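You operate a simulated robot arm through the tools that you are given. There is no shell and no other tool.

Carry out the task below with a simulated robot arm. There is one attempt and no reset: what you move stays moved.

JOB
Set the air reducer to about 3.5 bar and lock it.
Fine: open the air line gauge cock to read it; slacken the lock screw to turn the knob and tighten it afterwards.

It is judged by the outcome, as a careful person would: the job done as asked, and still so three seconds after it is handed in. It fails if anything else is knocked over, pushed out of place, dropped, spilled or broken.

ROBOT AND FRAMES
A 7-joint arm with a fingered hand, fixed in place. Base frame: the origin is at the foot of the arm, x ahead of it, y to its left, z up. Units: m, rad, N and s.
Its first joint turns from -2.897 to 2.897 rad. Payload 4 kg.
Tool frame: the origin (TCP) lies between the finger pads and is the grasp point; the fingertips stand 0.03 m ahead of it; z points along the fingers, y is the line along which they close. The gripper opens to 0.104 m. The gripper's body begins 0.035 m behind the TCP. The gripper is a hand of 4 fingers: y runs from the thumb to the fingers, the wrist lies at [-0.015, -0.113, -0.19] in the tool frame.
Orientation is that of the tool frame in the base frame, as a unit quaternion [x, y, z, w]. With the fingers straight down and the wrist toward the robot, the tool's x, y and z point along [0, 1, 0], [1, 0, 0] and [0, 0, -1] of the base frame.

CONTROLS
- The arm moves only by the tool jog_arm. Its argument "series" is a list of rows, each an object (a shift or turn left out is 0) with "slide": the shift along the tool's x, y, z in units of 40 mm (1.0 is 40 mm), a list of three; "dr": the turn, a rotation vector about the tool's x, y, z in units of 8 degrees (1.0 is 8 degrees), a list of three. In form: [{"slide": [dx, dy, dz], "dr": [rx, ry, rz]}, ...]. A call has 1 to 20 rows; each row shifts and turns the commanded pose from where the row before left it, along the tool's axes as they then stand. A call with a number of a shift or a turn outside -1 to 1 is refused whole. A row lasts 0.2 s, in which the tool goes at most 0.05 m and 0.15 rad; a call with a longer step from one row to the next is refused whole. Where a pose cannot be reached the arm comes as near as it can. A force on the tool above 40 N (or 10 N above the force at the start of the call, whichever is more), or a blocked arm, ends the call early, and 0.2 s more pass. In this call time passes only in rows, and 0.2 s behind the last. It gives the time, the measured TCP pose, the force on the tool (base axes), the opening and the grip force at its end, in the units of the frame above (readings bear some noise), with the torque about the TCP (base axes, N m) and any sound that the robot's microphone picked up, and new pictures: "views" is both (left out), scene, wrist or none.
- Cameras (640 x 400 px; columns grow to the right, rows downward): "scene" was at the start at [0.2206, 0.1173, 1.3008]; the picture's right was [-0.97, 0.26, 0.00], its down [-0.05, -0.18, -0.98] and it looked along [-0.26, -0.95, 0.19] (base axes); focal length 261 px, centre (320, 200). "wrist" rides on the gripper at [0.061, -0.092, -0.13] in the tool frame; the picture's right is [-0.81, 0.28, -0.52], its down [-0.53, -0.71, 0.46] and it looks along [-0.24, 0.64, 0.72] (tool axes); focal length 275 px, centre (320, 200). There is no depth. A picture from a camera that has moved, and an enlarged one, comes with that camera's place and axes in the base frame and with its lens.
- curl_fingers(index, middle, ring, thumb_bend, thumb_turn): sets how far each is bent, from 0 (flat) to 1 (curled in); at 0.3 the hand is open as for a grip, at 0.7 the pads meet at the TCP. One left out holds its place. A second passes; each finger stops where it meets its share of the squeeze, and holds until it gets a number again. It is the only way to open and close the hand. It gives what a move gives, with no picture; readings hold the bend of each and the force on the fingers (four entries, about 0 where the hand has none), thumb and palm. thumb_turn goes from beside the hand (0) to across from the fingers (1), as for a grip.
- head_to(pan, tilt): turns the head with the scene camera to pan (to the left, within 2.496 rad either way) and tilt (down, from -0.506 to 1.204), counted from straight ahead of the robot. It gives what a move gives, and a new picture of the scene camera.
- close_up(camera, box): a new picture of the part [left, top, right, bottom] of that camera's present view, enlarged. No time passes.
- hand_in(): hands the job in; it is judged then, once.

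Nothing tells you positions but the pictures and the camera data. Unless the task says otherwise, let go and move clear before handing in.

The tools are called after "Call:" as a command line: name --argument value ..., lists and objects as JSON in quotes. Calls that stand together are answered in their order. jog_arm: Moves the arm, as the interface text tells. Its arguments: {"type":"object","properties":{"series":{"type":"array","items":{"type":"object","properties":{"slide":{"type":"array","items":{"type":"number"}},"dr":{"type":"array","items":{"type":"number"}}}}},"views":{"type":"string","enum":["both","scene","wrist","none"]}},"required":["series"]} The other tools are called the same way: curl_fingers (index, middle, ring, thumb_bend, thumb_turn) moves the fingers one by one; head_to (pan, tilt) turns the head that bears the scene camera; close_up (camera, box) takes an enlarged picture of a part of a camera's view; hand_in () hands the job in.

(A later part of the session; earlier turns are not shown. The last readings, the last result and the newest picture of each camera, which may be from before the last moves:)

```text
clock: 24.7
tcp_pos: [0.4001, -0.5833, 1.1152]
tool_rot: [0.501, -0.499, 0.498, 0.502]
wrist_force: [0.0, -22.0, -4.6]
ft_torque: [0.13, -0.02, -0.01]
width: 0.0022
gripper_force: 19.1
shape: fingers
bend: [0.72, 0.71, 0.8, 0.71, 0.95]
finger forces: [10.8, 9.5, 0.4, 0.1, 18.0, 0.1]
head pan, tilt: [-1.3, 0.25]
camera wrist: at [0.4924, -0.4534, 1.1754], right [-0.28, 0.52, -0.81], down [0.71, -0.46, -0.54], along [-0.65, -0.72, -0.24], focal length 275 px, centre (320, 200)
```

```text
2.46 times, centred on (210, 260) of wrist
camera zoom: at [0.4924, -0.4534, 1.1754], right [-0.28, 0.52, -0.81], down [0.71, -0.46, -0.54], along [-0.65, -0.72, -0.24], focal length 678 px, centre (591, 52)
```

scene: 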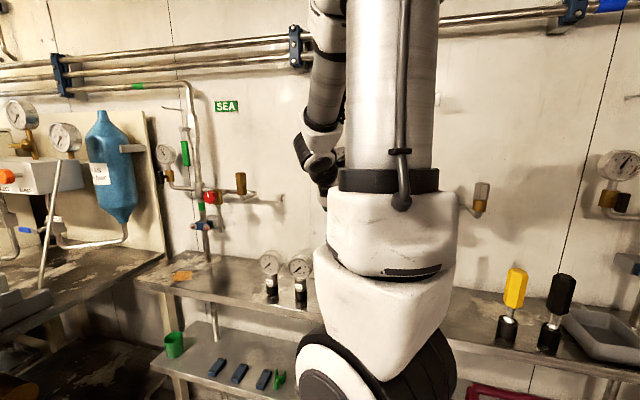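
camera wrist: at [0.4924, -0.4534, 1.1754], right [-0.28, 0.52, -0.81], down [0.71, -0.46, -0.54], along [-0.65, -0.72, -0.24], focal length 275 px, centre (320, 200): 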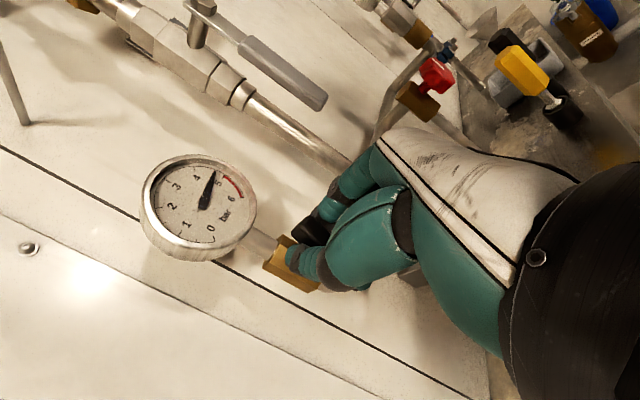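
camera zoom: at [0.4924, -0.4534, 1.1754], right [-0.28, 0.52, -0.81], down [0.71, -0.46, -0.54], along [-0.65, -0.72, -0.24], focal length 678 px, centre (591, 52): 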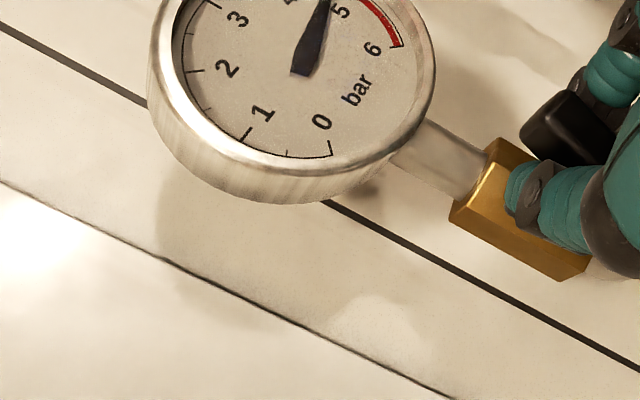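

Call:
close_up --camera "wrist" --box '[130, 130, 360, 300]'

Call:
close_up --camera "wrist" --box '[250, 180, 370, 300]'

```text
2.35 times, centred on (245, 215) of wrist
camera zoom: at [0.4924, -0.4534, 1.1754], right [-0.28, 0.52, -0.81], down [0.71, -0.46, -0.54], along [-0.65, -0.72, -0.24], focal length 648 px, centre (496, 165)
```

zoom: 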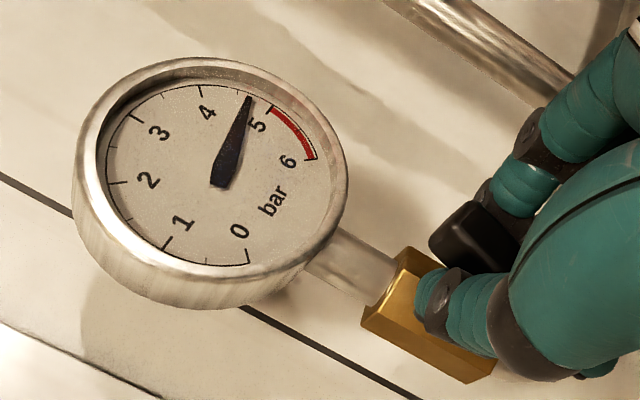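

```text
3.33 times, centred on (310, 240) of wrist
camera zoom: at [0.4924, -0.4534, 1.1754], right [-0.28, 0.52, -0.81], down [0.71, -0.46, -0.54], along [-0.65, -0.72, -0.24], focal length 918 px, centre (353, 67)
```

zoom: 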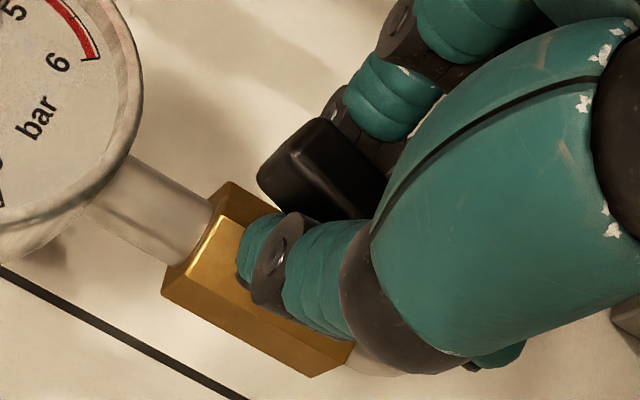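

The gauge reads about 4.6 bar and the handle is parallel to the pipe, so the cock is open. I'll release it and back away.

Call:
curl_fingers --index 0.3 --middle 0.3 --ring 0.3 --thumb_bend 0.3 --thumb_turn 1.0

Call:
jog_arm --series '[{"slide": [0, 0, -0.5]}, {"slide": [0, 0, -0.8]}, {"slide": [0, 0, -1]}, {"slide": [0, 0, -1]}]'

Call:
close_up --camera "wrist" --box '[180, 130, 340, 270]'

```text
clock: 25.7
tcp_pos: [0.4002, -0.5824, 1.1165]
tool_rot: [0.501, -0.499, 0.498, 0.502]
wrist_force: [0.5, -0.2, -0.1]
ft_torque: [-0.02, -0.03, 0.0]
width: 0.103
gripper_force: 0.0
shape: fingers
bend: [0.3, 0.3, 0.3, 0.3, 0.98]
finger forces: [0.1, 0.1, 0.0, 0.0, 0.0, 0.0]
head pan, tilt: [-1.3, 0.25]
```

```text
clock: 26.7
tcp_pos: [0.4077, -0.4571, 1.1165]
tool_rot: [0.499, -0.499, 0.498, 0.503]
wrist_force: [-0.3, 0.4, 1.0]
ft_torque: [-0.01, 0.02, -0.03]
width: 0.1031
gripper_force: 0.2
shape: fingers
bend: [0.3, 0.3, 0.3, 0.3, 0.98]
finger forces: [0.0, 0.0, 0.1, 0.0, 0.1, 0.0]
out of reach, approached as far as the arm can: row 4
head pan, tilt: [-1.3, 0.25]
camera wrist: at [0.5015, -0.3266, 1.1779], right [-0.28, 0.52, -0.81], down [0.71, -0.46, -0.54], along [-0.65, -0.72, -0.24], focal length 275 px, centre (320, 200)
```

scene: 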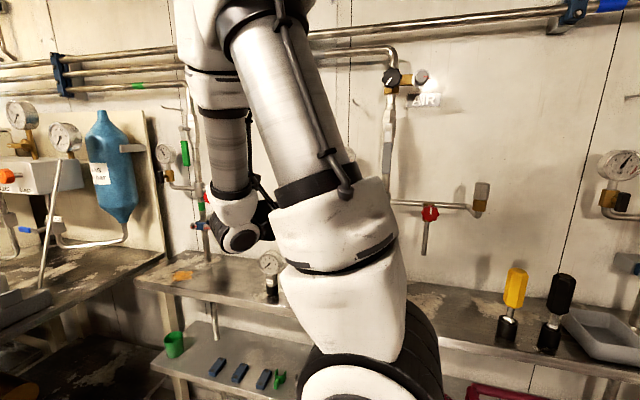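
wrist: 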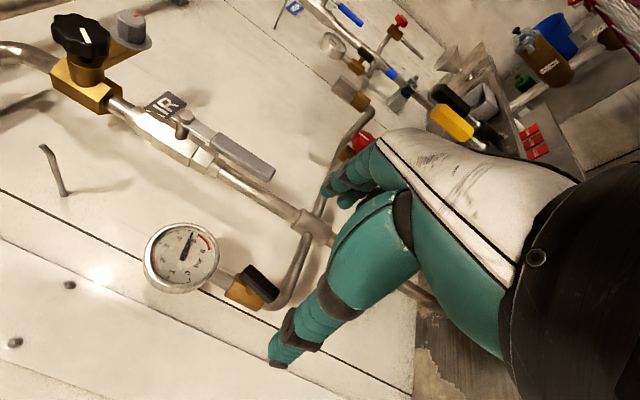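

```text
2.86 times, centred on (260, 200) of wrist
camera zoom: at [0.5015, -0.3266, 1.1779], right [-0.28, 0.52, -0.81], down [0.71, -0.46, -0.54], along [-0.65, -0.72, -0.24], focal length 786 px, centre (491, 200)
```

zoom: 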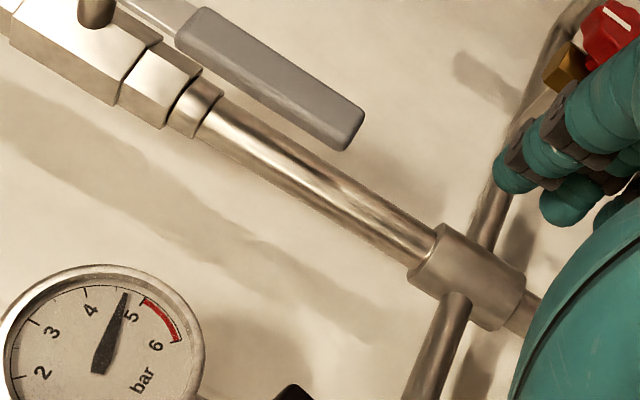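

The cock is open and the gauge reads about 4.7 bar. Next is the lock screw; I'll roll back to wrist-above and move up in front of it, away from the wall.

Call:
jog_arm --series '[{"dr": [0, 0, 1]}, {"dr": [0, 0, 1]}, {"dr": [0, 0, 1]}, {"dr": [0, 0, 1]}, {"dr": [0, 0, 1]}, {"dr": [0, 0, 1]}, {"dr": [0, 0, 1]}, {"dr": [0, 0, 1]}, {"dr": [0, 0, 1]}, {"dr": [0, 0, 1]}, {"dr": [0, 0, 1]}, {"dr": [0, 0, 0.25]}]'

```text
clock: 29.3
tcp_pos: [0.4167, -0.4627, 1.1247]
tool_rot: [-0.001, 0.707, -0.707, -0.002]
wrist_force: [-0.1, -0.7, 0.4]
ft_torque: [-0.01, -0.01, 0.04]
width: 0.1028
gripper_force: 0.1
shape: fingers
bend: [0.3, 0.3, 0.3, 0.3, 0.98]
finger forces: [0.0, 0.0, 0.1, 0.0, 0.0, 0.0]
out of reach, approached as far as the arm can: row 10, 11
head pan, tilt: [-1.3, 0.25]
camera wrist: at [0.3557, -0.3327, 1.2171], right [0.81, 0.52, -0.28], down [0.53, -0.46, 0.71], along [0.24, -0.72, -0.65], focal length 275 px, centre (320, 200)
```

scene: 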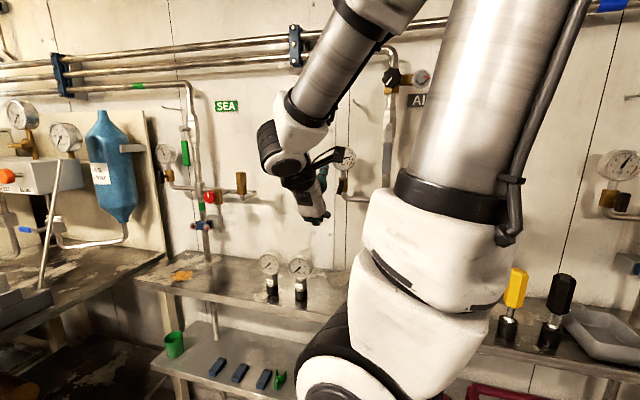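
wrist: 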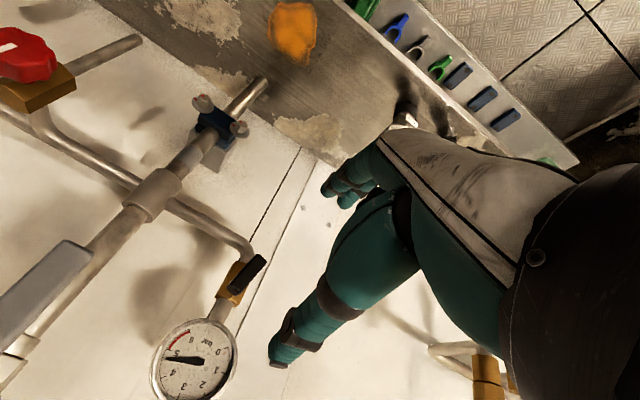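

Call:
jog_arm --series '[{"slide": [0.6, -0.6, -0.2]}, {"slide": [0.6, -0.7, 0]}, {"slide": [0.6, -0.8, 0]}, {"slide": [0.6, -0.8, 0]}, {"slide": [0.6, -0.8, 0]}, {"slide": [0.6, -0.8, 0]}, {"slide": [0.6, -0.8, 0]}, {"slide": [0.6, -0.8, 0]}, {"slide": [0.2, -0.5, 0]}]'

```text
clock: 31.3
tcp_pos: [0.2167, -0.454, 1.3875]
tool_rot: [0.001, -0.707, 0.707, 0.002]
wrist_force: [-0.1, -0.1, 0.1]
ft_torque: [0.01, -0.02, 0.02]
width: 0.1032
gripper_force: 0.0
shape: fingers
bend: [0.3, 0.3, 0.3, 0.3, 0.98]
finger forces: [0.0, 0.0, 0.0, 0.0, 0.1, 0.0]
head pan, tilt: [-1.3, 0.25]
camera wrist: at [0.1558, -0.3225, 1.4799], right [0.81, 0.52, -0.28], down [0.54, -0.45, 0.71], along [0.24, -0.73, -0.65], focal length 275 px, centre (320, 200)
```

scene: 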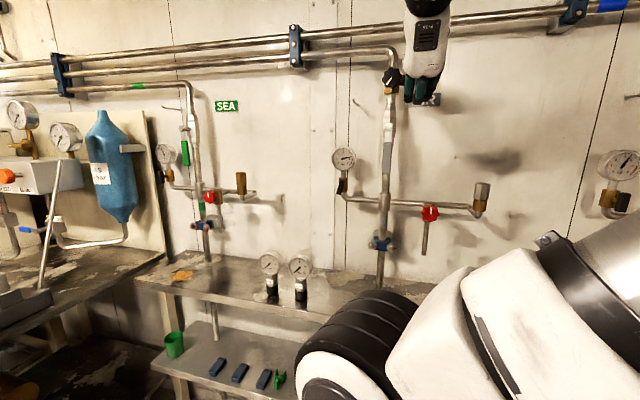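
wrist: 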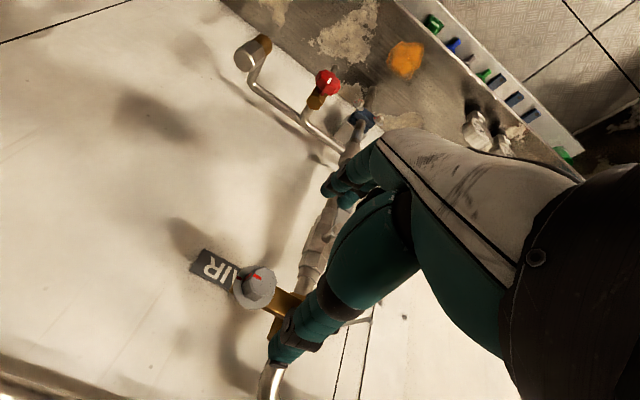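

In position before the lock screw, and the gauge stays visible from the head camera. I'll refine the screw's position with close-ups.

Call:
close_up --camera "wrist" --box '[190, 230, 310, 330]'

Call:
close_up --camera "scene" --box '[320, 140, 370, 200]'

Call:
close_up --camera "scene" --box '[370, 50, 450, 110]'

```text
4.00 times, centred on (250, 280) of wrist
camera zoom: at [0.1558, -0.3225, 1.4799], right [0.81, 0.52, -0.28], down [0.54, -0.45, 0.71], along [0.24, -0.73, -0.65], focal length 1101 px, centre (600, -120)
```

zoom: 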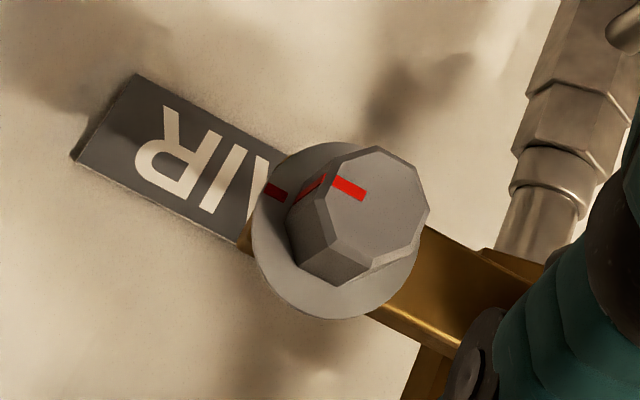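

```text
6.67 times, centred on (345, 170) of scene
camera zoom: at [0.2674, 0.1081, 1.2613], right [-0.96, -0.27, 0.0], down [-0.07, 0.24, -0.97], along [0.26, -0.93, -0.25], focal length 1741 px, centre (153, 400)
```

zoom: 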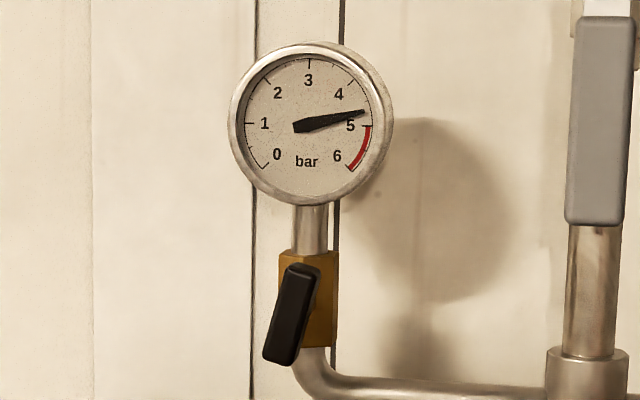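

```text
6.67 times, centred on (410, 80) of scene
camera zoom: at [0.2674, 0.1081, 1.2613], right [-0.96, -0.27, 0.0], down [-0.07, 0.24, -0.97], along [0.26, -0.93, -0.25], focal length 1741 px, centre (-280, 1000)
```

zoom: 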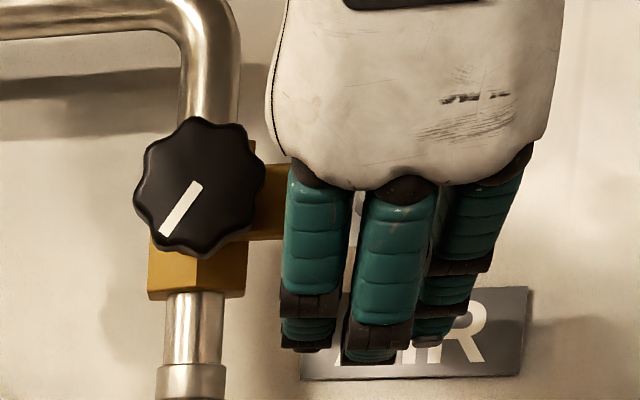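

The cock handle is about 12° short of vertical; I'll consider finishing that later. The lock screw's face is at about (0.217, -0.575, 1.385); I'll advance so the thumb, index and middle fingers straddle it, keeping the ring finger back from the black knob.

Call:
jog_arm --series '[{"slide": [0, 0.05, 0.6]}, {"slide": [0, 0, 0.6]}, {"slide": [0, 0, 0.6]}, {"slide": [0, 0, 0.5]}, {"slide": [0, 0, 0.3]}]' --views "wrist"

Call:
curl_fingers --index 0.55 --middle 0.55 --ring 0.45 --thumb_bend 0.55

Call:
close_up --camera "wrist" --box '[220, 170, 400, 370]'

Call:
close_up --camera "scene" --box '[370, 50, 450, 110]'

```text
clock: 32.5
tcp_pos: [0.2167, -0.5578, 1.3875]
tool_rot: [0.002, -0.706, 0.708, 0.001]
wrist_force: [-0.4, -0.4, -0.1]
ft_torque: [-0.04, -0.02, 0.0]
width: 0.1028
gripper_force: 0.0
shape: fingers
bend: [0.3, 0.3, 0.3, 0.3, 0.98]
finger forces: [0.0, 0.0, 0.1, 0.0, 0.1, 0.0]
head pan, tilt: [-1.3, 0.25]
camera wrist: at [0.1562, -0.4269, 1.4787], right [0.81, 0.52, -0.28], down [0.54, -0.45, 0.71], along [0.24, -0.73, -0.64], focal length 275 px, centre (320, 200)
```

wrist: 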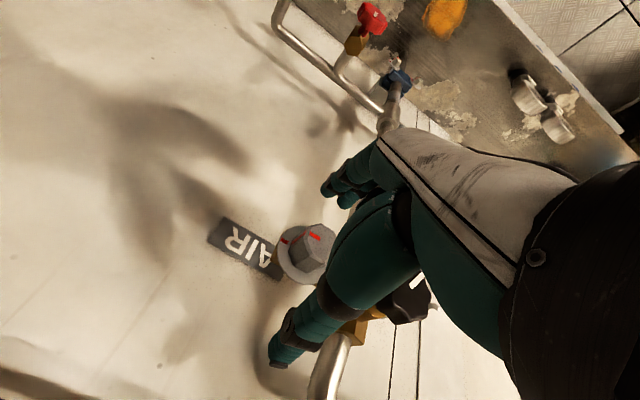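

```text
clock: 33.5
tcp_pos: [0.2164, -0.5578, 1.387]
tool_rot: [0.002, -0.706, 0.708, 0.003]
wrist_force: [0.4, 0.0, 0.1]
ft_torque: [0.01, 0.0, -0.01]
width: 0.0395
gripper_force: 0.0
shape: fingers
bend: [0.55, 0.55, 0.45, 0.55, 1.0]
finger forces: [0.0, 0.0, 0.0, 0.0, 0.0, 0.0]
head pan, tilt: [-1.3, 0.25]
```

```text
2.00 times, centred on (310, 270) of wrist
camera zoom: at [0.1563, -0.4268, 1.4786], right [0.81, 0.52, -0.28], down [0.54, -0.45, 0.71], along [0.24, -0.73, -0.64], focal length 551 px, centre (340, 60)
```

zoom: 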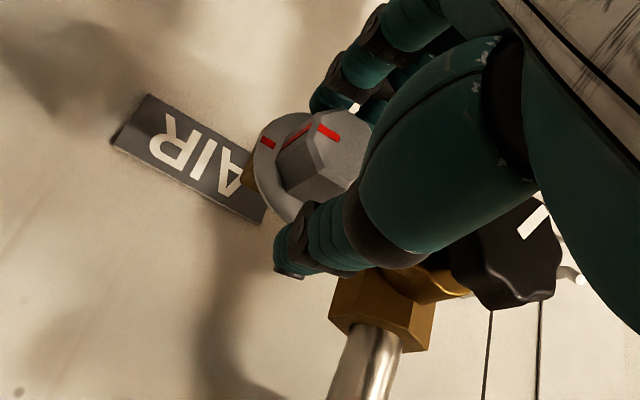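

```text
6.67 times, centred on (410, 80) of scene
camera zoom: at [0.2673, 0.1081, 1.2613], right [-0.96, -0.27, 0.0], down [-0.07, 0.24, -0.97], along [0.26, -0.93, -0.25], focal length 1741 px, centre (-280, 1000)
```

zoom: 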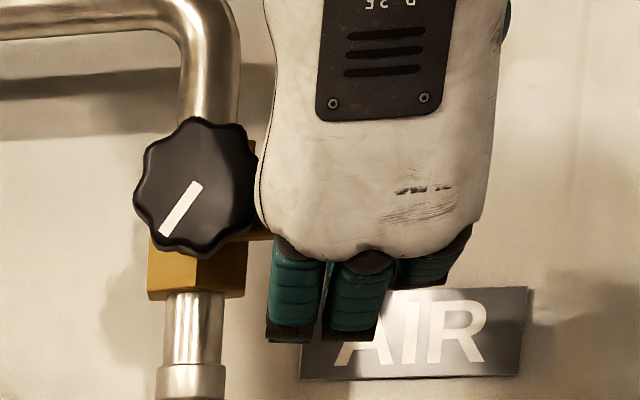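

Call:
curl_fingers --index 0.68 --middle 0.68 --thumb_bend 0.68

Call:
close_up --camera "wrist" --box '[220, 170, 400, 370]'

```text
clock: 34.5
tcp_pos: [0.2174, -0.5573, 1.3858]
tool_rot: [0.001, -0.707, 0.708, 0.004]
wrist_force: [-0.7, 1.9, -6.7]
ft_torque: [0.26, -0.01, 0.07]
width: 0.0227
gripper_force: 7.7
shape: fingers
bend: [0.6, 0.64, 0.45, 0.64, 1.0]
finger forces: [6.6, 4.9, 0.0, 0.0, 3.6, 0.0]
head pan, tilt: [-1.3, 0.25]
```

```text
2.00 times, centred on (310, 270) of wrist
camera zoom: at [0.1564, -0.4269, 1.4784], right [0.81, 0.52, -0.28], down [0.54, -0.46, 0.71], along [0.24, -0.73, -0.65], focal length 551 px, centre (340, 60)
```

zoom: 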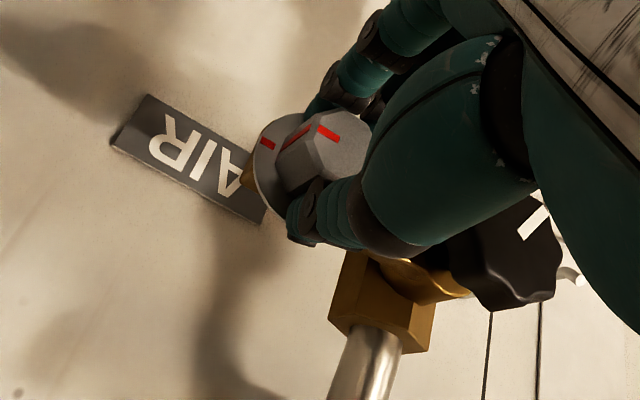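

Call:
jog_arm --series '[{"slide": [0, 0.06, 0]}]' --views "none"

Call:
curl_fingers --index 0.78 --middle 0.78 --thumb_bend 0.78

Call:
close_up --camera "wrist" --box '[220, 170, 400, 370]'

```text
clock: 34.9
tcp_pos: [0.217, -0.5583, 1.3853]
tool_rot: [0.001, -0.706, 0.708, 0.002]
wrist_force: [0.6, -0.7, -1.0]
ft_torque: [0.04, -0.01, 0.0]
width: 0.0227
gripper_force: 6.5
shape: fingers
bend: [0.61, 0.65, 0.45, 0.63, 1.0]
finger forces: [4.5, 2.1, 0.0, 0.0, 5.7, 0.1]
head pan, tilt: [-1.3, 0.25]
```

```text
clock: 35.9
tcp_pos: [0.2167, -0.5578, 1.3849]
tool_rot: [0.001, -0.706, 0.708, 0.002]
wrist_force: [2.3, -2.8, 1.9]
ft_torque: [0.0, 0.06, 0.03]
width: 0.0214
gripper_force: 14.8
shape: fingers
bend: [0.62, 0.65, 0.45, 0.64, 1.0]
finger forces: [7.2, 6.5, 0.1, 0.0, 15.9, 0.0]
head pan, tilt: [-1.3, 0.25]
```

```text
2.00 times, centred on (310, 270) of wrist
camera zoom: at [0.1564, -0.427, 1.4763], right [0.81, 0.52, -0.28], down [0.54, -0.45, 0.71], along [0.24, -0.73, -0.64], focal length 551 px, centre (340, 60)
```

zoom: 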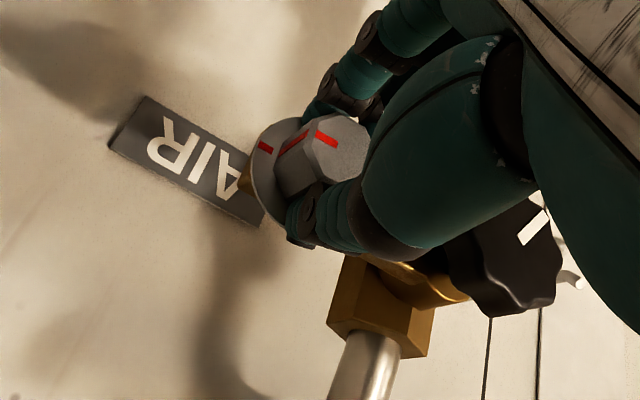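

The grip on the lock screw is good, about 15 N and balanced. I'll turn anticlockwise to slacken.

Call:
jog_arm --series '[{"dr": [0, 0, -0.5]}, {"dr": [0, 0, -0.5]}, {"dr": [0, 0, -0.5]}, {"dr": [0, 0, -0.5]}, {"dr": [0, 0, -0.5]}, {"dr": [0, 0, -0.5]}]' --views "wrist"

Call:
close_up --camera "wrist" --box '[220, 170, 400, 370]'

```text
clock: 37.3
tcp_pos: [0.2176, -0.557, 1.3851]
tool_rot: [0.149, -0.691, 0.691, 0.151]
wrist_force: [9.7, -3.2, -2.0]
ft_torque: [0.07, -0.12, 0.18]
width: 0.0212
gripper_force: 18.0
shape: fingers
bend: [0.61, 0.68, 0.45, 0.66, 1.0]
finger forces: [7.6, 12.6, 0.1, 0.1, 15.0, 0.0]
head pan, tilt: [-1.3, 0.25]
camera wrist: at [0.1998, -0.4272, 1.4931], right [0.62, 0.52, -0.59], down [0.78, -0.46, 0.43], along [-0.04, -0.73, -0.69], focal length 275 px, centre (320, 200)
```

wrist: 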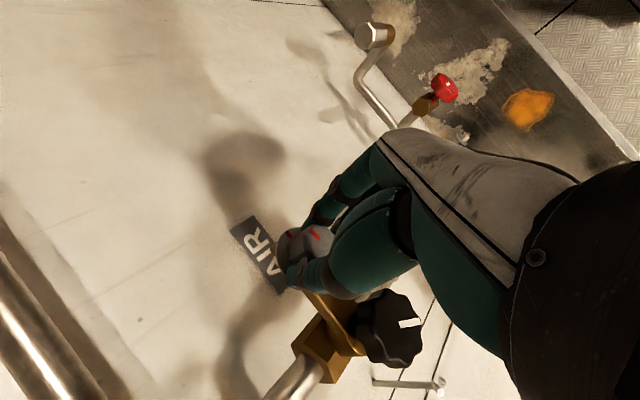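

```text
2.00 times, centred on (310, 270) of wrist
camera zoom: at [0.1998, -0.4272, 1.4931], right [0.62, 0.52, -0.59], down [0.78, -0.46, 0.43], along [-0.04, -0.73, -0.69], focal length 551 px, centre (340, 60)
```

zoom: 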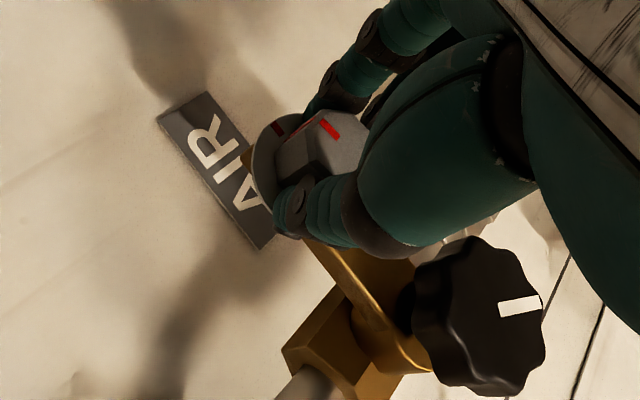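

Call:
close_up --camera "wrist" --box '[270, 210, 350, 270]'

```text
6.67 times, centred on (310, 240) of wrist
camera zoom: at [0.1998, -0.4272, 1.4931], right [0.62, 0.52, -0.59], down [0.78, -0.46, 0.43], along [-0.04, -0.73, -0.69], focal length 1835 px, centre (387, -67)
```

zoom: 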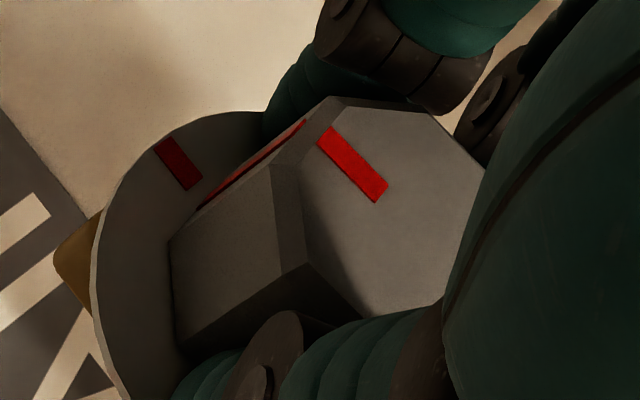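

The screw hasn't turned; my fingers slipped on it. I'll return, square up on its flats and squeeze harder.

Call:
jog_arm --series '[{"dr": [0, 0, 0.8]}, {"dr": [0, 0, 0.8]}, {"dr": [0, 0, 0.8]}, {"dr": [0, 0, 0.6]}]' --views "none"

Call:
curl_fingers --index 1.0 --middle 1.0 --thumb_bend 1.0

Call:
close_up --camera "wrist" --box '[240, 190, 360, 310]'

```text
clock: 38.3
tcp_pos: [0.2151, -0.5579, 1.3851]
tool_rot: [0.0, -0.707, 0.707, 0.001]
wrist_force: [-0.3, -2.9, 1.3]
ft_torque: [0.0, 0.1, 0.02]
width: 0.0212
gripper_force: 16.0
shape: fingers
bend: [0.62, 0.66, 0.45, 0.65, 1.0]
finger forces: [7.0, 7.9, 0.1, 0.0, 16.5, 0.1]
head pan, tilt: [-1.3, 0.25]
```

```text
clock: 39.3
tcp_pos: [0.2167, -0.5594, 1.3854]
tool_rot: [0.002, -0.707, 0.708, 0.001]
wrist_force: [3.0, -8.8, 2.8]
ft_torque: [0.08, 0.05, 0.04]
width: 0.0207
gripper_force: 16.8
shape: fingers
bend: [0.62, 0.65, 0.45, 0.64, 1.0]
finger forces: [8.1, 7.3, 0.0, 0.0, 18.3, 0.0]
head pan, tilt: [-1.3, 0.25]
```

```text
3.33 times, centred on (300, 250) of wrist
camera zoom: at [0.1563, -0.4274, 1.4766], right [0.81, 0.52, -0.28], down [0.54, -0.45, 0.71], along [0.24, -0.73, -0.64], focal length 918 px, centre (387, 33)
```

zoom: 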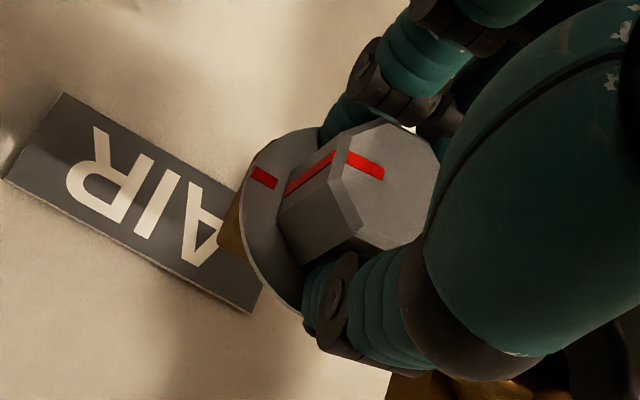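

Call:
jog_arm --series '[{"dr": [0, 0, -0.5]}, {"dr": [0, 0, -0.5]}]' --views "none"

Call:
jog_arm --series '[{"dr": [0, 0, -0.5]}, {"dr": [0, 0, -0.5]}]' --views "none"

Call:
jog_arm --series '[{"dr": [0, 0, -0.5]}, {"dr": [0, 0, -0.5]}]' --views "none"

Call:
close_up --camera "wrist" --box '[240, 190, 360, 310]'

```text
clock: 39.9
tcp_pos: [0.2176, -0.5578, 1.3849]
tool_rot: [0.051, -0.705, 0.706, 0.052]
wrist_force: [7.0, -9.2, 1.2]
ft_torque: [0.11, -0.09, 0.12]
width: 0.0213
gripper_force: 17.5
shape: fingers
bend: [0.61, 0.65, 0.45, 0.64, 1.0]
finger forces: [9.3, 7.5, 0.0, 0.0, 17.8, 0.0]
head pan, tilt: [-1.3, 0.25]
```

```text
clock: 40.5
tcp_pos: [0.2177, -0.5584, 1.3842]
tool_rot: [0.1, -0.7, 0.7, 0.101]
wrist_force: [10.6, -8.8, -1.3]
ft_torque: [0.14, -0.16, 0.21]
width: 0.0216
gripper_force: 17.5
shape: fingers
bend: [0.6, 0.66, 0.45, 0.64, 1.0]
finger forces: [9.9, 8.9, 0.0, 0.0, 16.7, 0.1]
head pan, tilt: [-1.3, 0.25]
```

```text
clock: 41.1
tcp_pos: [0.2174, -0.5579, 1.3848]
tool_rot: [-0.149, 0.691, -0.691, -0.15]
wrist_force: [12.3, -7.3, -7.0]
ft_torque: [0.27, -0.18, 0.23]
width: 0.0216
gripper_force: 19.6
shape: fingers
bend: [0.6, 0.66, 0.45, 0.64, 1.0]
finger forces: [9.8, 12.8, 0.1, 0.0, 16.0, 0.0]
head pan, tilt: [-1.3, 0.25]
```

```text
3.33 times, centred on (300, 250) of wrist
camera zoom: at [0.1999, -0.4276, 1.493], right [0.63, 0.52, -0.59], down [0.78, -0.46, 0.43], along [-0.05, -0.72, -0.69], focal length 918 px, centre (387, 33)
```

zoom: 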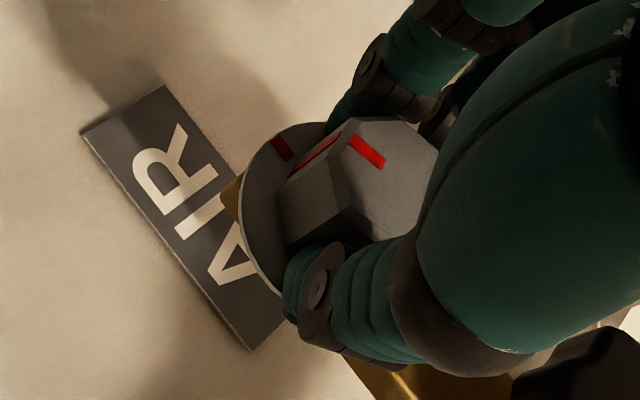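

The screw's red mark has now moved a bit anticlockwise relative to the disc's mark, so it is yielding. I'll continue in this direction.

Call:
jog_arm --series '[{"dr": [0, 0, -0.5]}, {"dr": [0, 0, -0.5]}, {"dr": [0, 0, -0.5]}, {"dr": [0, 0, -0.5]}]' --views "none"

Call:
close_up --camera "wrist" --box '[240, 190, 360, 310]'

Call:
jog_arm --series '[{"dr": [0, 0, -0.5]}, {"dr": [0, 0, -0.5]}, {"dr": [0, 0, -0.5]}, {"dr": [0, 0, -0.5]}]' --views "none"

Call:
close_up --camera "wrist" --box '[240, 190, 360, 310]'

```text
clock: 42.1
tcp_pos: [0.2176, -0.5574, 1.385]
tool_rot: [-0.244, 0.664, -0.664, -0.244]
wrist_force: [12.3, -3.9, -14.6]
ft_torque: [0.59, -0.36, 0.17]
width: 0.022
gripper_force: 21.1
shape: fingers
bend: [0.59, 0.65, 0.45, 0.65, 1.0]
finger forces: [16.8, 11.1, 0.0, 0.0, 15.2, 0.0]
head pan, tilt: [-1.3, 0.25]
```

```text
3.33 times, centred on (300, 250) of wrist
camera zoom: at [0.2307, -0.4278, 1.4935], right [0.44, 0.52, -0.74], down [0.87, -0.46, 0.2], along [-0.23, -0.72, -0.65], focal length 918 px, centre (387, 33)
```

zoom: 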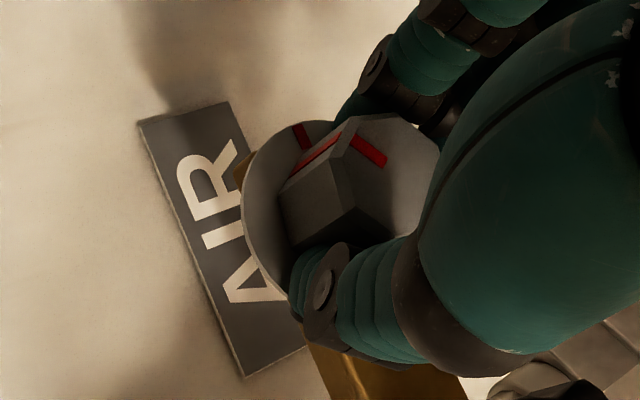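

```text
clock: 43.1
tcp_pos: [0.2159, -0.5584, 1.3855]
tool_rot: [0.332, -0.623, 0.624, 0.334]
wrist_force: [9.1, -3.2, -16.6]
ft_torque: [0.54, -0.09, 0.0]
width: 0.0222
gripper_force: 22.5
shape: fingers
bend: [0.59, 0.64, 0.45, 0.65, 1.0]
finger forces: [11.1, 17.3, 0.1, 0.0, 16.3, 0.0]
head pan, tilt: [-1.3, 0.25]
```

```text
3.33 times, centred on (300, 250) of wrist
camera zoom: at [0.2598, -0.4279, 1.4862], right [0.22, 0.52, -0.83], down [0.89, -0.46, -0.05], along [-0.4, -0.72, -0.56], focal length 918 px, centre (387, 33)
```

zoom: 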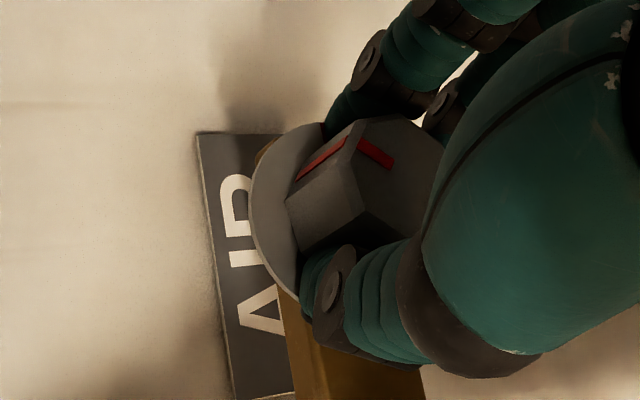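

The screw is turning with the hand now. I'll carry on to slacken it well.

Call:
jog_arm --series '[{"dr": [0, 0, -0.5]}, {"dr": [0, 0, -0.5]}, {"dr": [0, 0, -0.5]}, {"dr": [0, 0, -0.5]}, {"dr": [0, 0, -0.5]}, {"dr": [0, 0, -0.5]}, {"dr": [0, 0, -0.5]}, {"dr": [0, 0, -0.5]}, {"dr": [0, 0, -0.5]}, {"dr": [0, 0, -0.5]}, {"dr": [0, 0, -0.5]}]' --views "wrist"

Call:
close_up --camera "wrist" --box '[240, 190, 360, 310]'

Call:
close_up --camera "scene" --box '[370, 50, 450, 110]'

```text
clock: 45.5
tcp_pos: [0.2156, -0.5574, 1.3841]
tool_rot: [0.543, -0.454, 0.451, 0.544]
wrist_force: [-4.6, -2.6, -29.7]
ft_torque: [0.65, -0.4, -0.32]
width: 0.0218
gripper_force: 26.8
shape: fingers
bend: [0.6, 0.64, 0.45, 0.65, 1.0]
finger forces: [12.0, 24.1, 0.0, 0.0, 18.2, 0.1]
head pan, tilt: [-1.3, 0.25]
camera wrist: at [0.3176, -0.4281, 1.4275], right [-0.41, 0.52, -0.75], down [0.6, -0.46, -0.65], along [-0.68, -0.72, -0.12], focal length 275 px, centre (320, 200)
```

wrist: 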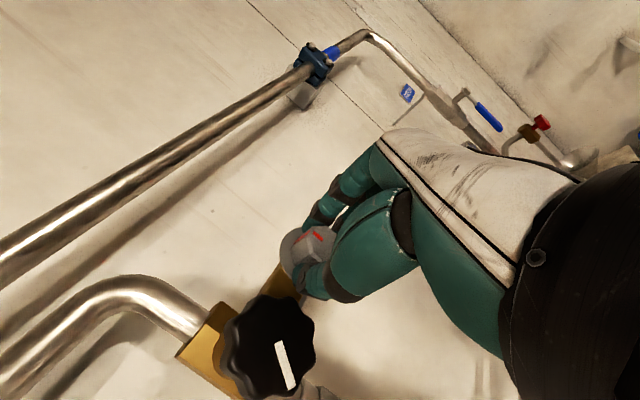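

```text
3.33 times, centred on (300, 250) of wrist
camera zoom: at [0.3176, -0.4281, 1.4275], right [-0.41, 0.52, -0.75], down [0.6, -0.46, -0.65], along [-0.68, -0.72, -0.12], focal length 918 px, centre (387, 33)
```

zoom: 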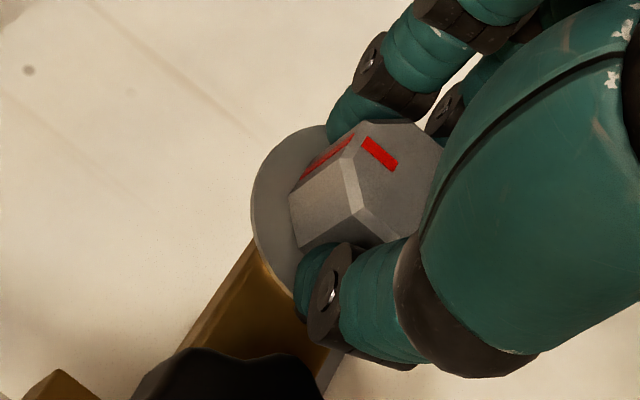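

```text
6.67 times, centred on (410, 80) of scene
camera zoom: at [0.2674, 0.1072, 1.2614], right [-0.96, -0.27, 0.0], down [-0.07, 0.24, -0.97], along [0.26, -0.93, -0.25], focal length 1741 px, centre (-280, 1000)
```

zoom: 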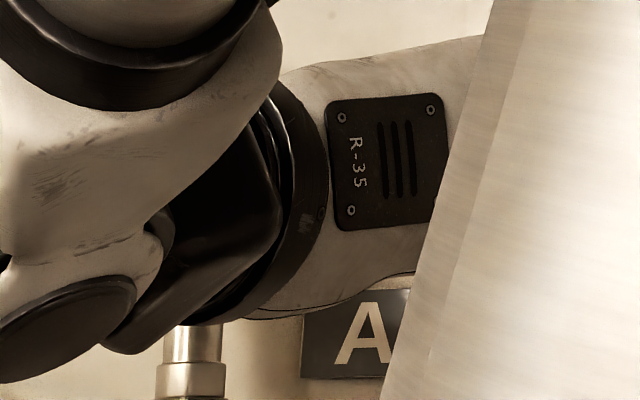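

The screw has turned close to a quarter turn, but there's a side load, so I'm slightly above its axis. I'll ease down a little and look again before going further.

Call:
jog_arm --series '[{"slide": [-0.08, 0, 0]}]' --views "none"

Call:
jog_arm --series '[{"dr": [0, 0, -0.5]}, {"dr": [0, 0, -0.5]}, {"dr": [0, 0, -0.5]}, {"dr": [0, 0, -0.5]}]' --views "wrist"

Call:
close_up --camera "wrist" --box '[240, 190, 360, 310]'

```text
clock: 45.9
tcp_pos: [0.2139, -0.5581, 1.3837]
tool_rot: [0.542, -0.452, 0.453, 0.545]
wrist_force: [-2.7, -4.1, -15.7]
ft_torque: [0.31, -0.19, -0.28]
width: 0.0219
gripper_force: 23.2
shape: fingers
bend: [0.59, 0.64, 0.45, 0.65, 1.0]
finger forces: [12.5, 17.5, 0.0, 0.0, 16.5, 0.0]
head pan, tilt: [-1.3, 0.25]
```

```text
clock: 46.9
tcp_pos: [0.2141, -0.5577, 1.3803]
tool_rot: [0.6, -0.374, 0.371, 0.601]
wrist_force: [-8.1, -2.6, -23.6]
ft_torque: [0.45, -0.43, -0.39]
width: 0.0223
gripper_force: 29.1
shape: fingers
bend: [0.58, 0.66, 0.45, 0.66, 0.98]
finger forces: [15.6, 25.7, 0.0, 0.0, 17.4, 0.0]
head pan, tilt: [-1.3, 0.25]
camera wrist: at [0.3247, -0.4284, 1.3949], right [-0.6, 0.52, -0.6], down [0.4, -0.46, -0.79], along [-0.69, -0.72, 0.07], focal length 275 px, centre (320, 200)
```

wrist: 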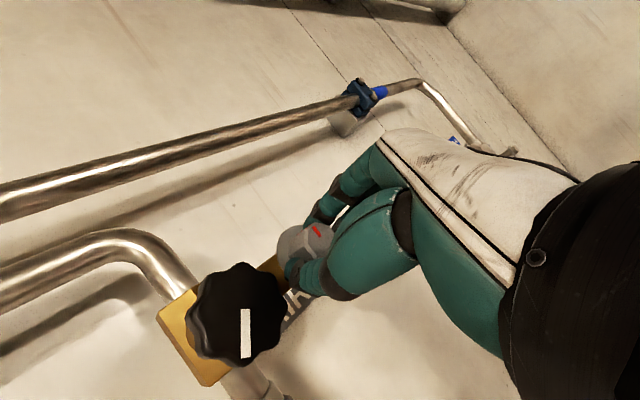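

```text
3.33 times, centred on (300, 250) of wrist
camera zoom: at [0.3247, -0.4284, 1.3949], right [-0.6, 0.52, -0.6], down [0.4, -0.46, -0.79], along [-0.69, -0.72, 0.07], focal length 918 px, centre (387, 33)
```

zoom: 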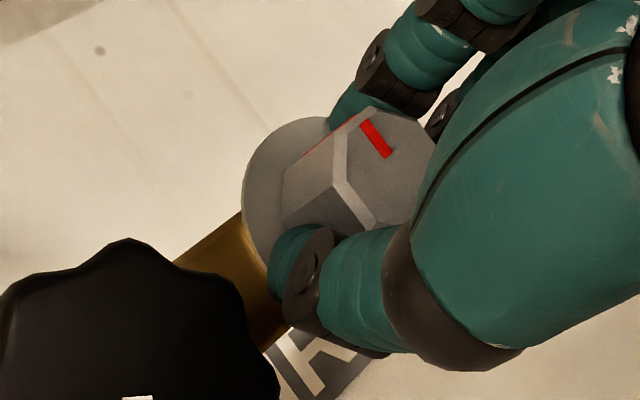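

The red mark is now at 12 o'clock and resistance is rising, so the screw has hit its slack stop after 90°. I'll open only slightly, because the thumb is near the black knob, then back straight out.

Call:
curl_fingers --index 0.53 --middle 0.53 --ring 0.45 --thumb_bend 0.54

Call:
jog_arm --series '[{"slide": [0, 0, -0.4]}, {"slide": [0, 0, -0.6]}, {"slide": [0, 0, -0.8]}, {"slide": [0, 0, -0.8]}]'

Call:
close_up --camera "wrist" --box '[180, 170, 340, 330]'

```text
clock: 47.9
tcp_pos: [0.2152, -0.5572, 1.3813]
tool_rot: [0.599, -0.374, 0.372, 0.602]
wrist_force: [-0.2, 0.5, 0.7]
ft_torque: [-0.02, 0.0, 0.02]
width: 0.0421
gripper_force: 0.0
shape: fingers
bend: [0.53, 0.53, 0.45, 0.54, 1.0]
finger forces: [0.0, 0.1, 0.0, 0.0, 0.1, 0.0]
head pan, tilt: [-1.3, 0.25]
```

```text
clock: 48.9
tcp_pos: [0.2161, -0.4532, 1.3811]
tool_rot: [0.6, -0.373, 0.372, 0.602]
wrist_force: [-0.1, -1.1, 0.9]
ft_torque: [-0.02, 0.02, -0.02]
width: 0.0423
gripper_force: 0.0
shape: fingers
bend: [0.53, 0.53, 0.45, 0.54, 1.0]
finger forces: [0.0, 0.0, 0.0, 0.0, 0.0, 0.0]
head pan, tilt: [-1.3, 0.25]
camera wrist: at [0.3258, -0.3238, 1.3957], right [-0.6, 0.52, -0.61], down [0.4, -0.46, -0.79], along [-0.69, -0.72, 0.07], focal length 275 px, centre (320, 200)
```

scene: 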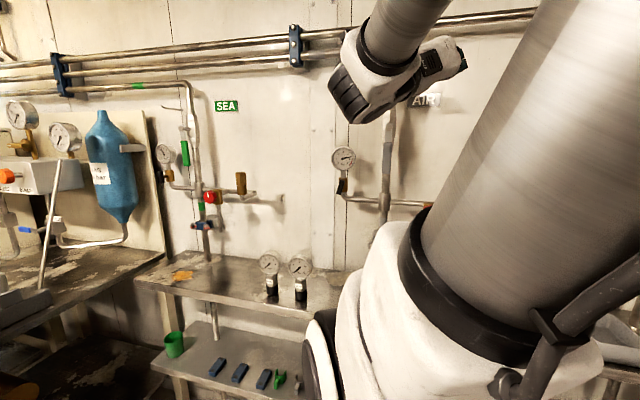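
wrist: 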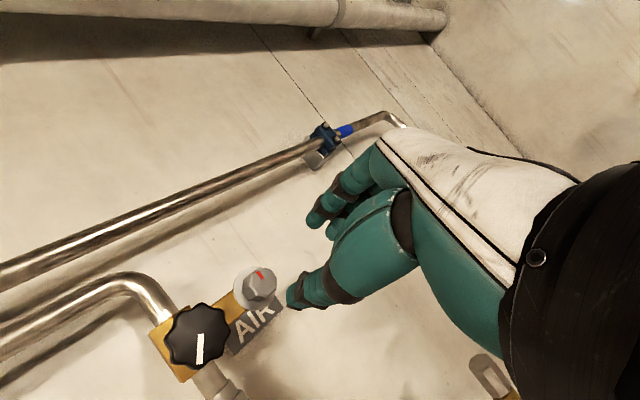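

```text
2.50 times, centred on (260, 250) of wrist
camera zoom: at [0.3258, -0.3238, 1.3957], right [-0.6, 0.52, -0.61], down [0.4, -0.46, -0.79], along [-0.69, -0.72, 0.07], focal length 688 px, centre (470, 75)
```

zoom: 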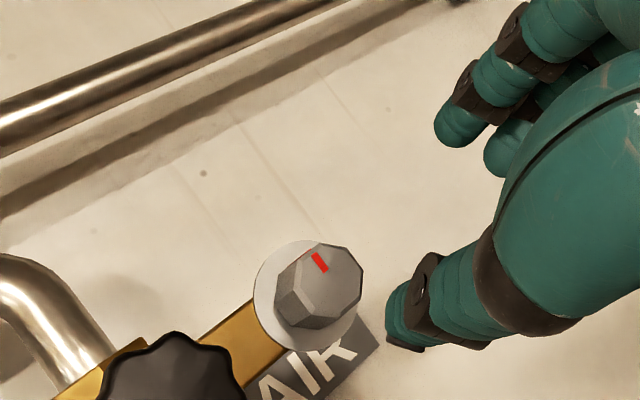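

The lock screw is slackened, with its mark at 12 o'clock. Next is the black knob at about (0.281, -0.569, 1.386): I'll roll back to wrist-above and line up with it.

Call:
jog_arm --series '[{"dr": [0, 0, 1]}, {"dr": [0, 0, 1]}, {"dr": [0, 0, 1]}, {"dr": [0, 0, 1]}, {"dr": [0, 0, 1]}, {"dr": [0, 0, 1]}, {"dr": [0, 0, 1]}, {"dr": [0, 0, 1]}, {"dr": [0, 0, 1]}, {"dr": [0, 0, 1]}, {"dr": [0, 0, 1]}, {"dr": [0, 0, 1]}, {"dr": [0, 0, 1]}, {"dr": [0, 0, 1]}, {"dr": [0, 0, 0.5]}, {"slide": [-0.8, -0.05, 0]}, {"slide": [-0.8, -0.05, 0]}]'

Call:
curl_fingers --index 0.43 --middle 0.43 --ring 0.43 --thumb_bend 0.43

Call:
close_up --camera "wrist" --box '[200, 200, 360, 360]'

```text
clock: 52.5
tcp_pos: [0.28, -0.4522, 1.385]
tool_rot: [0.0, -0.707, 0.708, 0.003]
wrist_force: [-0.3, 0.4, 0.2]
ft_torque: [-0.03, -0.03, 0.0]
width: 0.0424
gripper_force: 0.1
shape: fingers
bend: [0.53, 0.53, 0.45, 0.54, 1.0]
finger forces: [0.0, 0.1, 0.0, 0.1, 0.0, 0.0]
head pan, tilt: [-1.3, 0.25]
camera wrist: at [0.2196, -0.3222, 1.4778], right [0.81, 0.52, -0.28], down [0.54, -0.46, 0.71], along [0.24, -0.73, -0.64], focal length 275 px, centre (320, 200)
```

scene: 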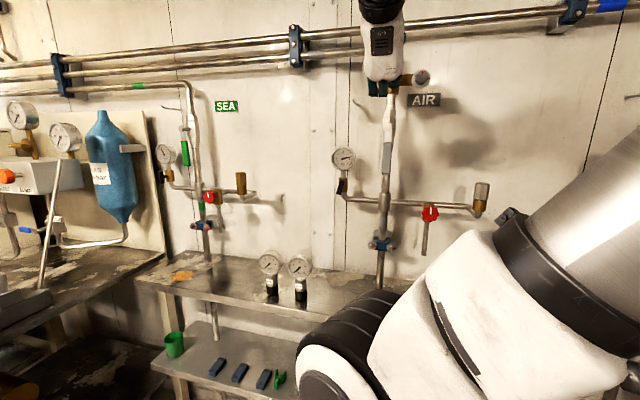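
wrist: 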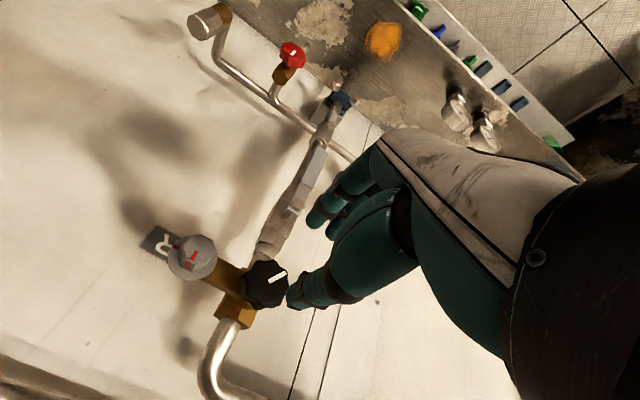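

```text
clock: 53.5
tcp_pos: [0.2804, -0.4531, 1.3865]
tool_rot: [0.001, -0.706, 0.708, 0.003]
wrist_force: [-0.4, 0.3, 0.5]
ft_torque: [0.01, -0.01, 0.0]
width: 0.0698
gripper_force: 0.1
shape: fingers
bend: [0.43, 0.43, 0.43, 0.43, 0.99]
finger forces: [0.1, 0.1, 0.0, 0.1, 0.1, 0.0]
head pan, tilt: [-1.3, 0.25]
```

```text
2.50 times, centred on (280, 280) of wrist
camera zoom: at [0.2198, -0.3222, 1.4778], right [0.81, 0.52, -0.28], down [0.54, -0.45, 0.71], along [0.24, -0.73, -0.64], focal length 688 px, centre (420, 0)
```

zoom: 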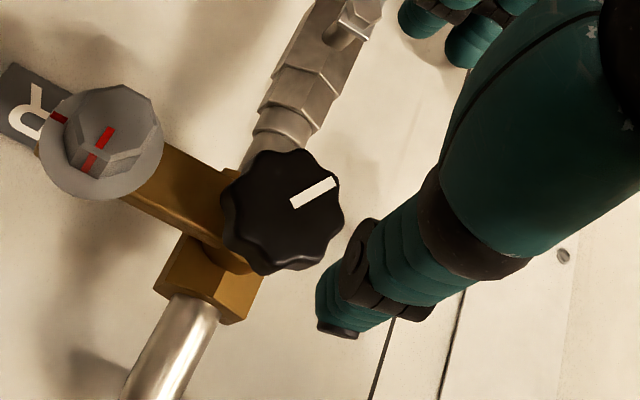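

Call:
jog_arm --series '[{"slide": [-0.04, 0, 0.6]}, {"slide": [0, 0, 0.6]}, {"slide": [0, 0, 0.6]}, {"slide": [0, 0, 0.5]}, {"slide": [0, 0, 0.3]}]' --views "wrist"

Call:
close_up --camera "scene" --box '[340, 50, 440, 120]'

Call:
close_up --camera "wrist" --box '[220, 180, 400, 360]'

```text
clock: 54.7
tcp_pos: [0.2815, -0.5578, 1.386]
tool_rot: [0.001, -0.706, 0.708, 0.002]
wrist_force: [0.2, -0.3, 0.8]
ft_torque: [0.01, 0.0, 0.02]
width: 0.0694
gripper_force: 0.0
shape: fingers
bend: [0.43, 0.43, 0.43, 0.43, 0.99]
finger forces: [0.0, 0.0, 0.0, 0.1, 0.0, 0.1]
head pan, tilt: [-1.3, 0.25]
camera wrist: at [0.221, -0.4267, 1.4778], right [0.81, 0.52, -0.28], down [0.54, -0.45, 0.71], along [0.24, -0.73, -0.64], focal length 275 px, centre (320, 200)
```

wrist: 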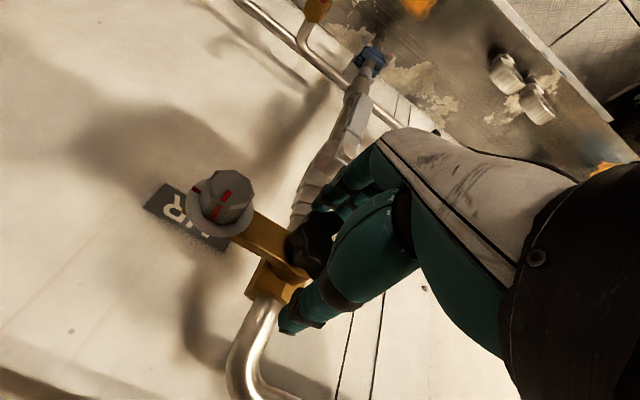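

```text
5.71 times, centred on (390, 85) of scene
camera zoom: at [0.2673, 0.1082, 1.2613], right [-0.96, -0.27, 0.0], down [-0.07, 0.24, -0.97], along [0.26, -0.93, -0.25], focal length 1492 px, centre (-80, 857)
```

zoom: 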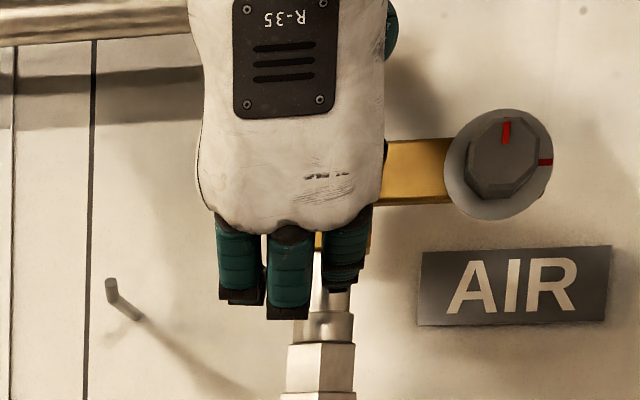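

```text
2.22 times, centred on (310, 270) of wrist
camera zoom: at [0.221, -0.4267, 1.4778], right [0.81, 0.52, -0.28], down [0.54, -0.45, 0.71], along [0.24, -0.73, -0.64], focal length 612 px, centre (342, 44)
```

zoom: 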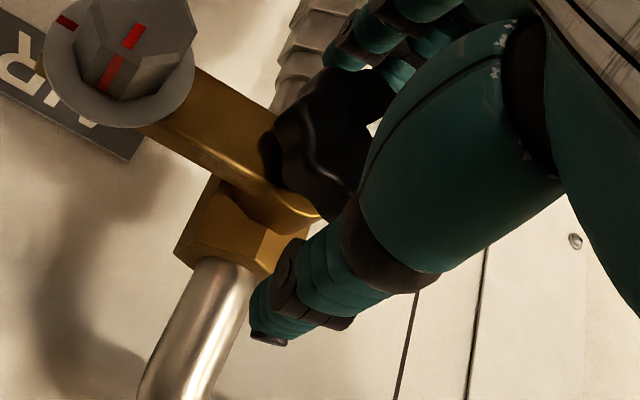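

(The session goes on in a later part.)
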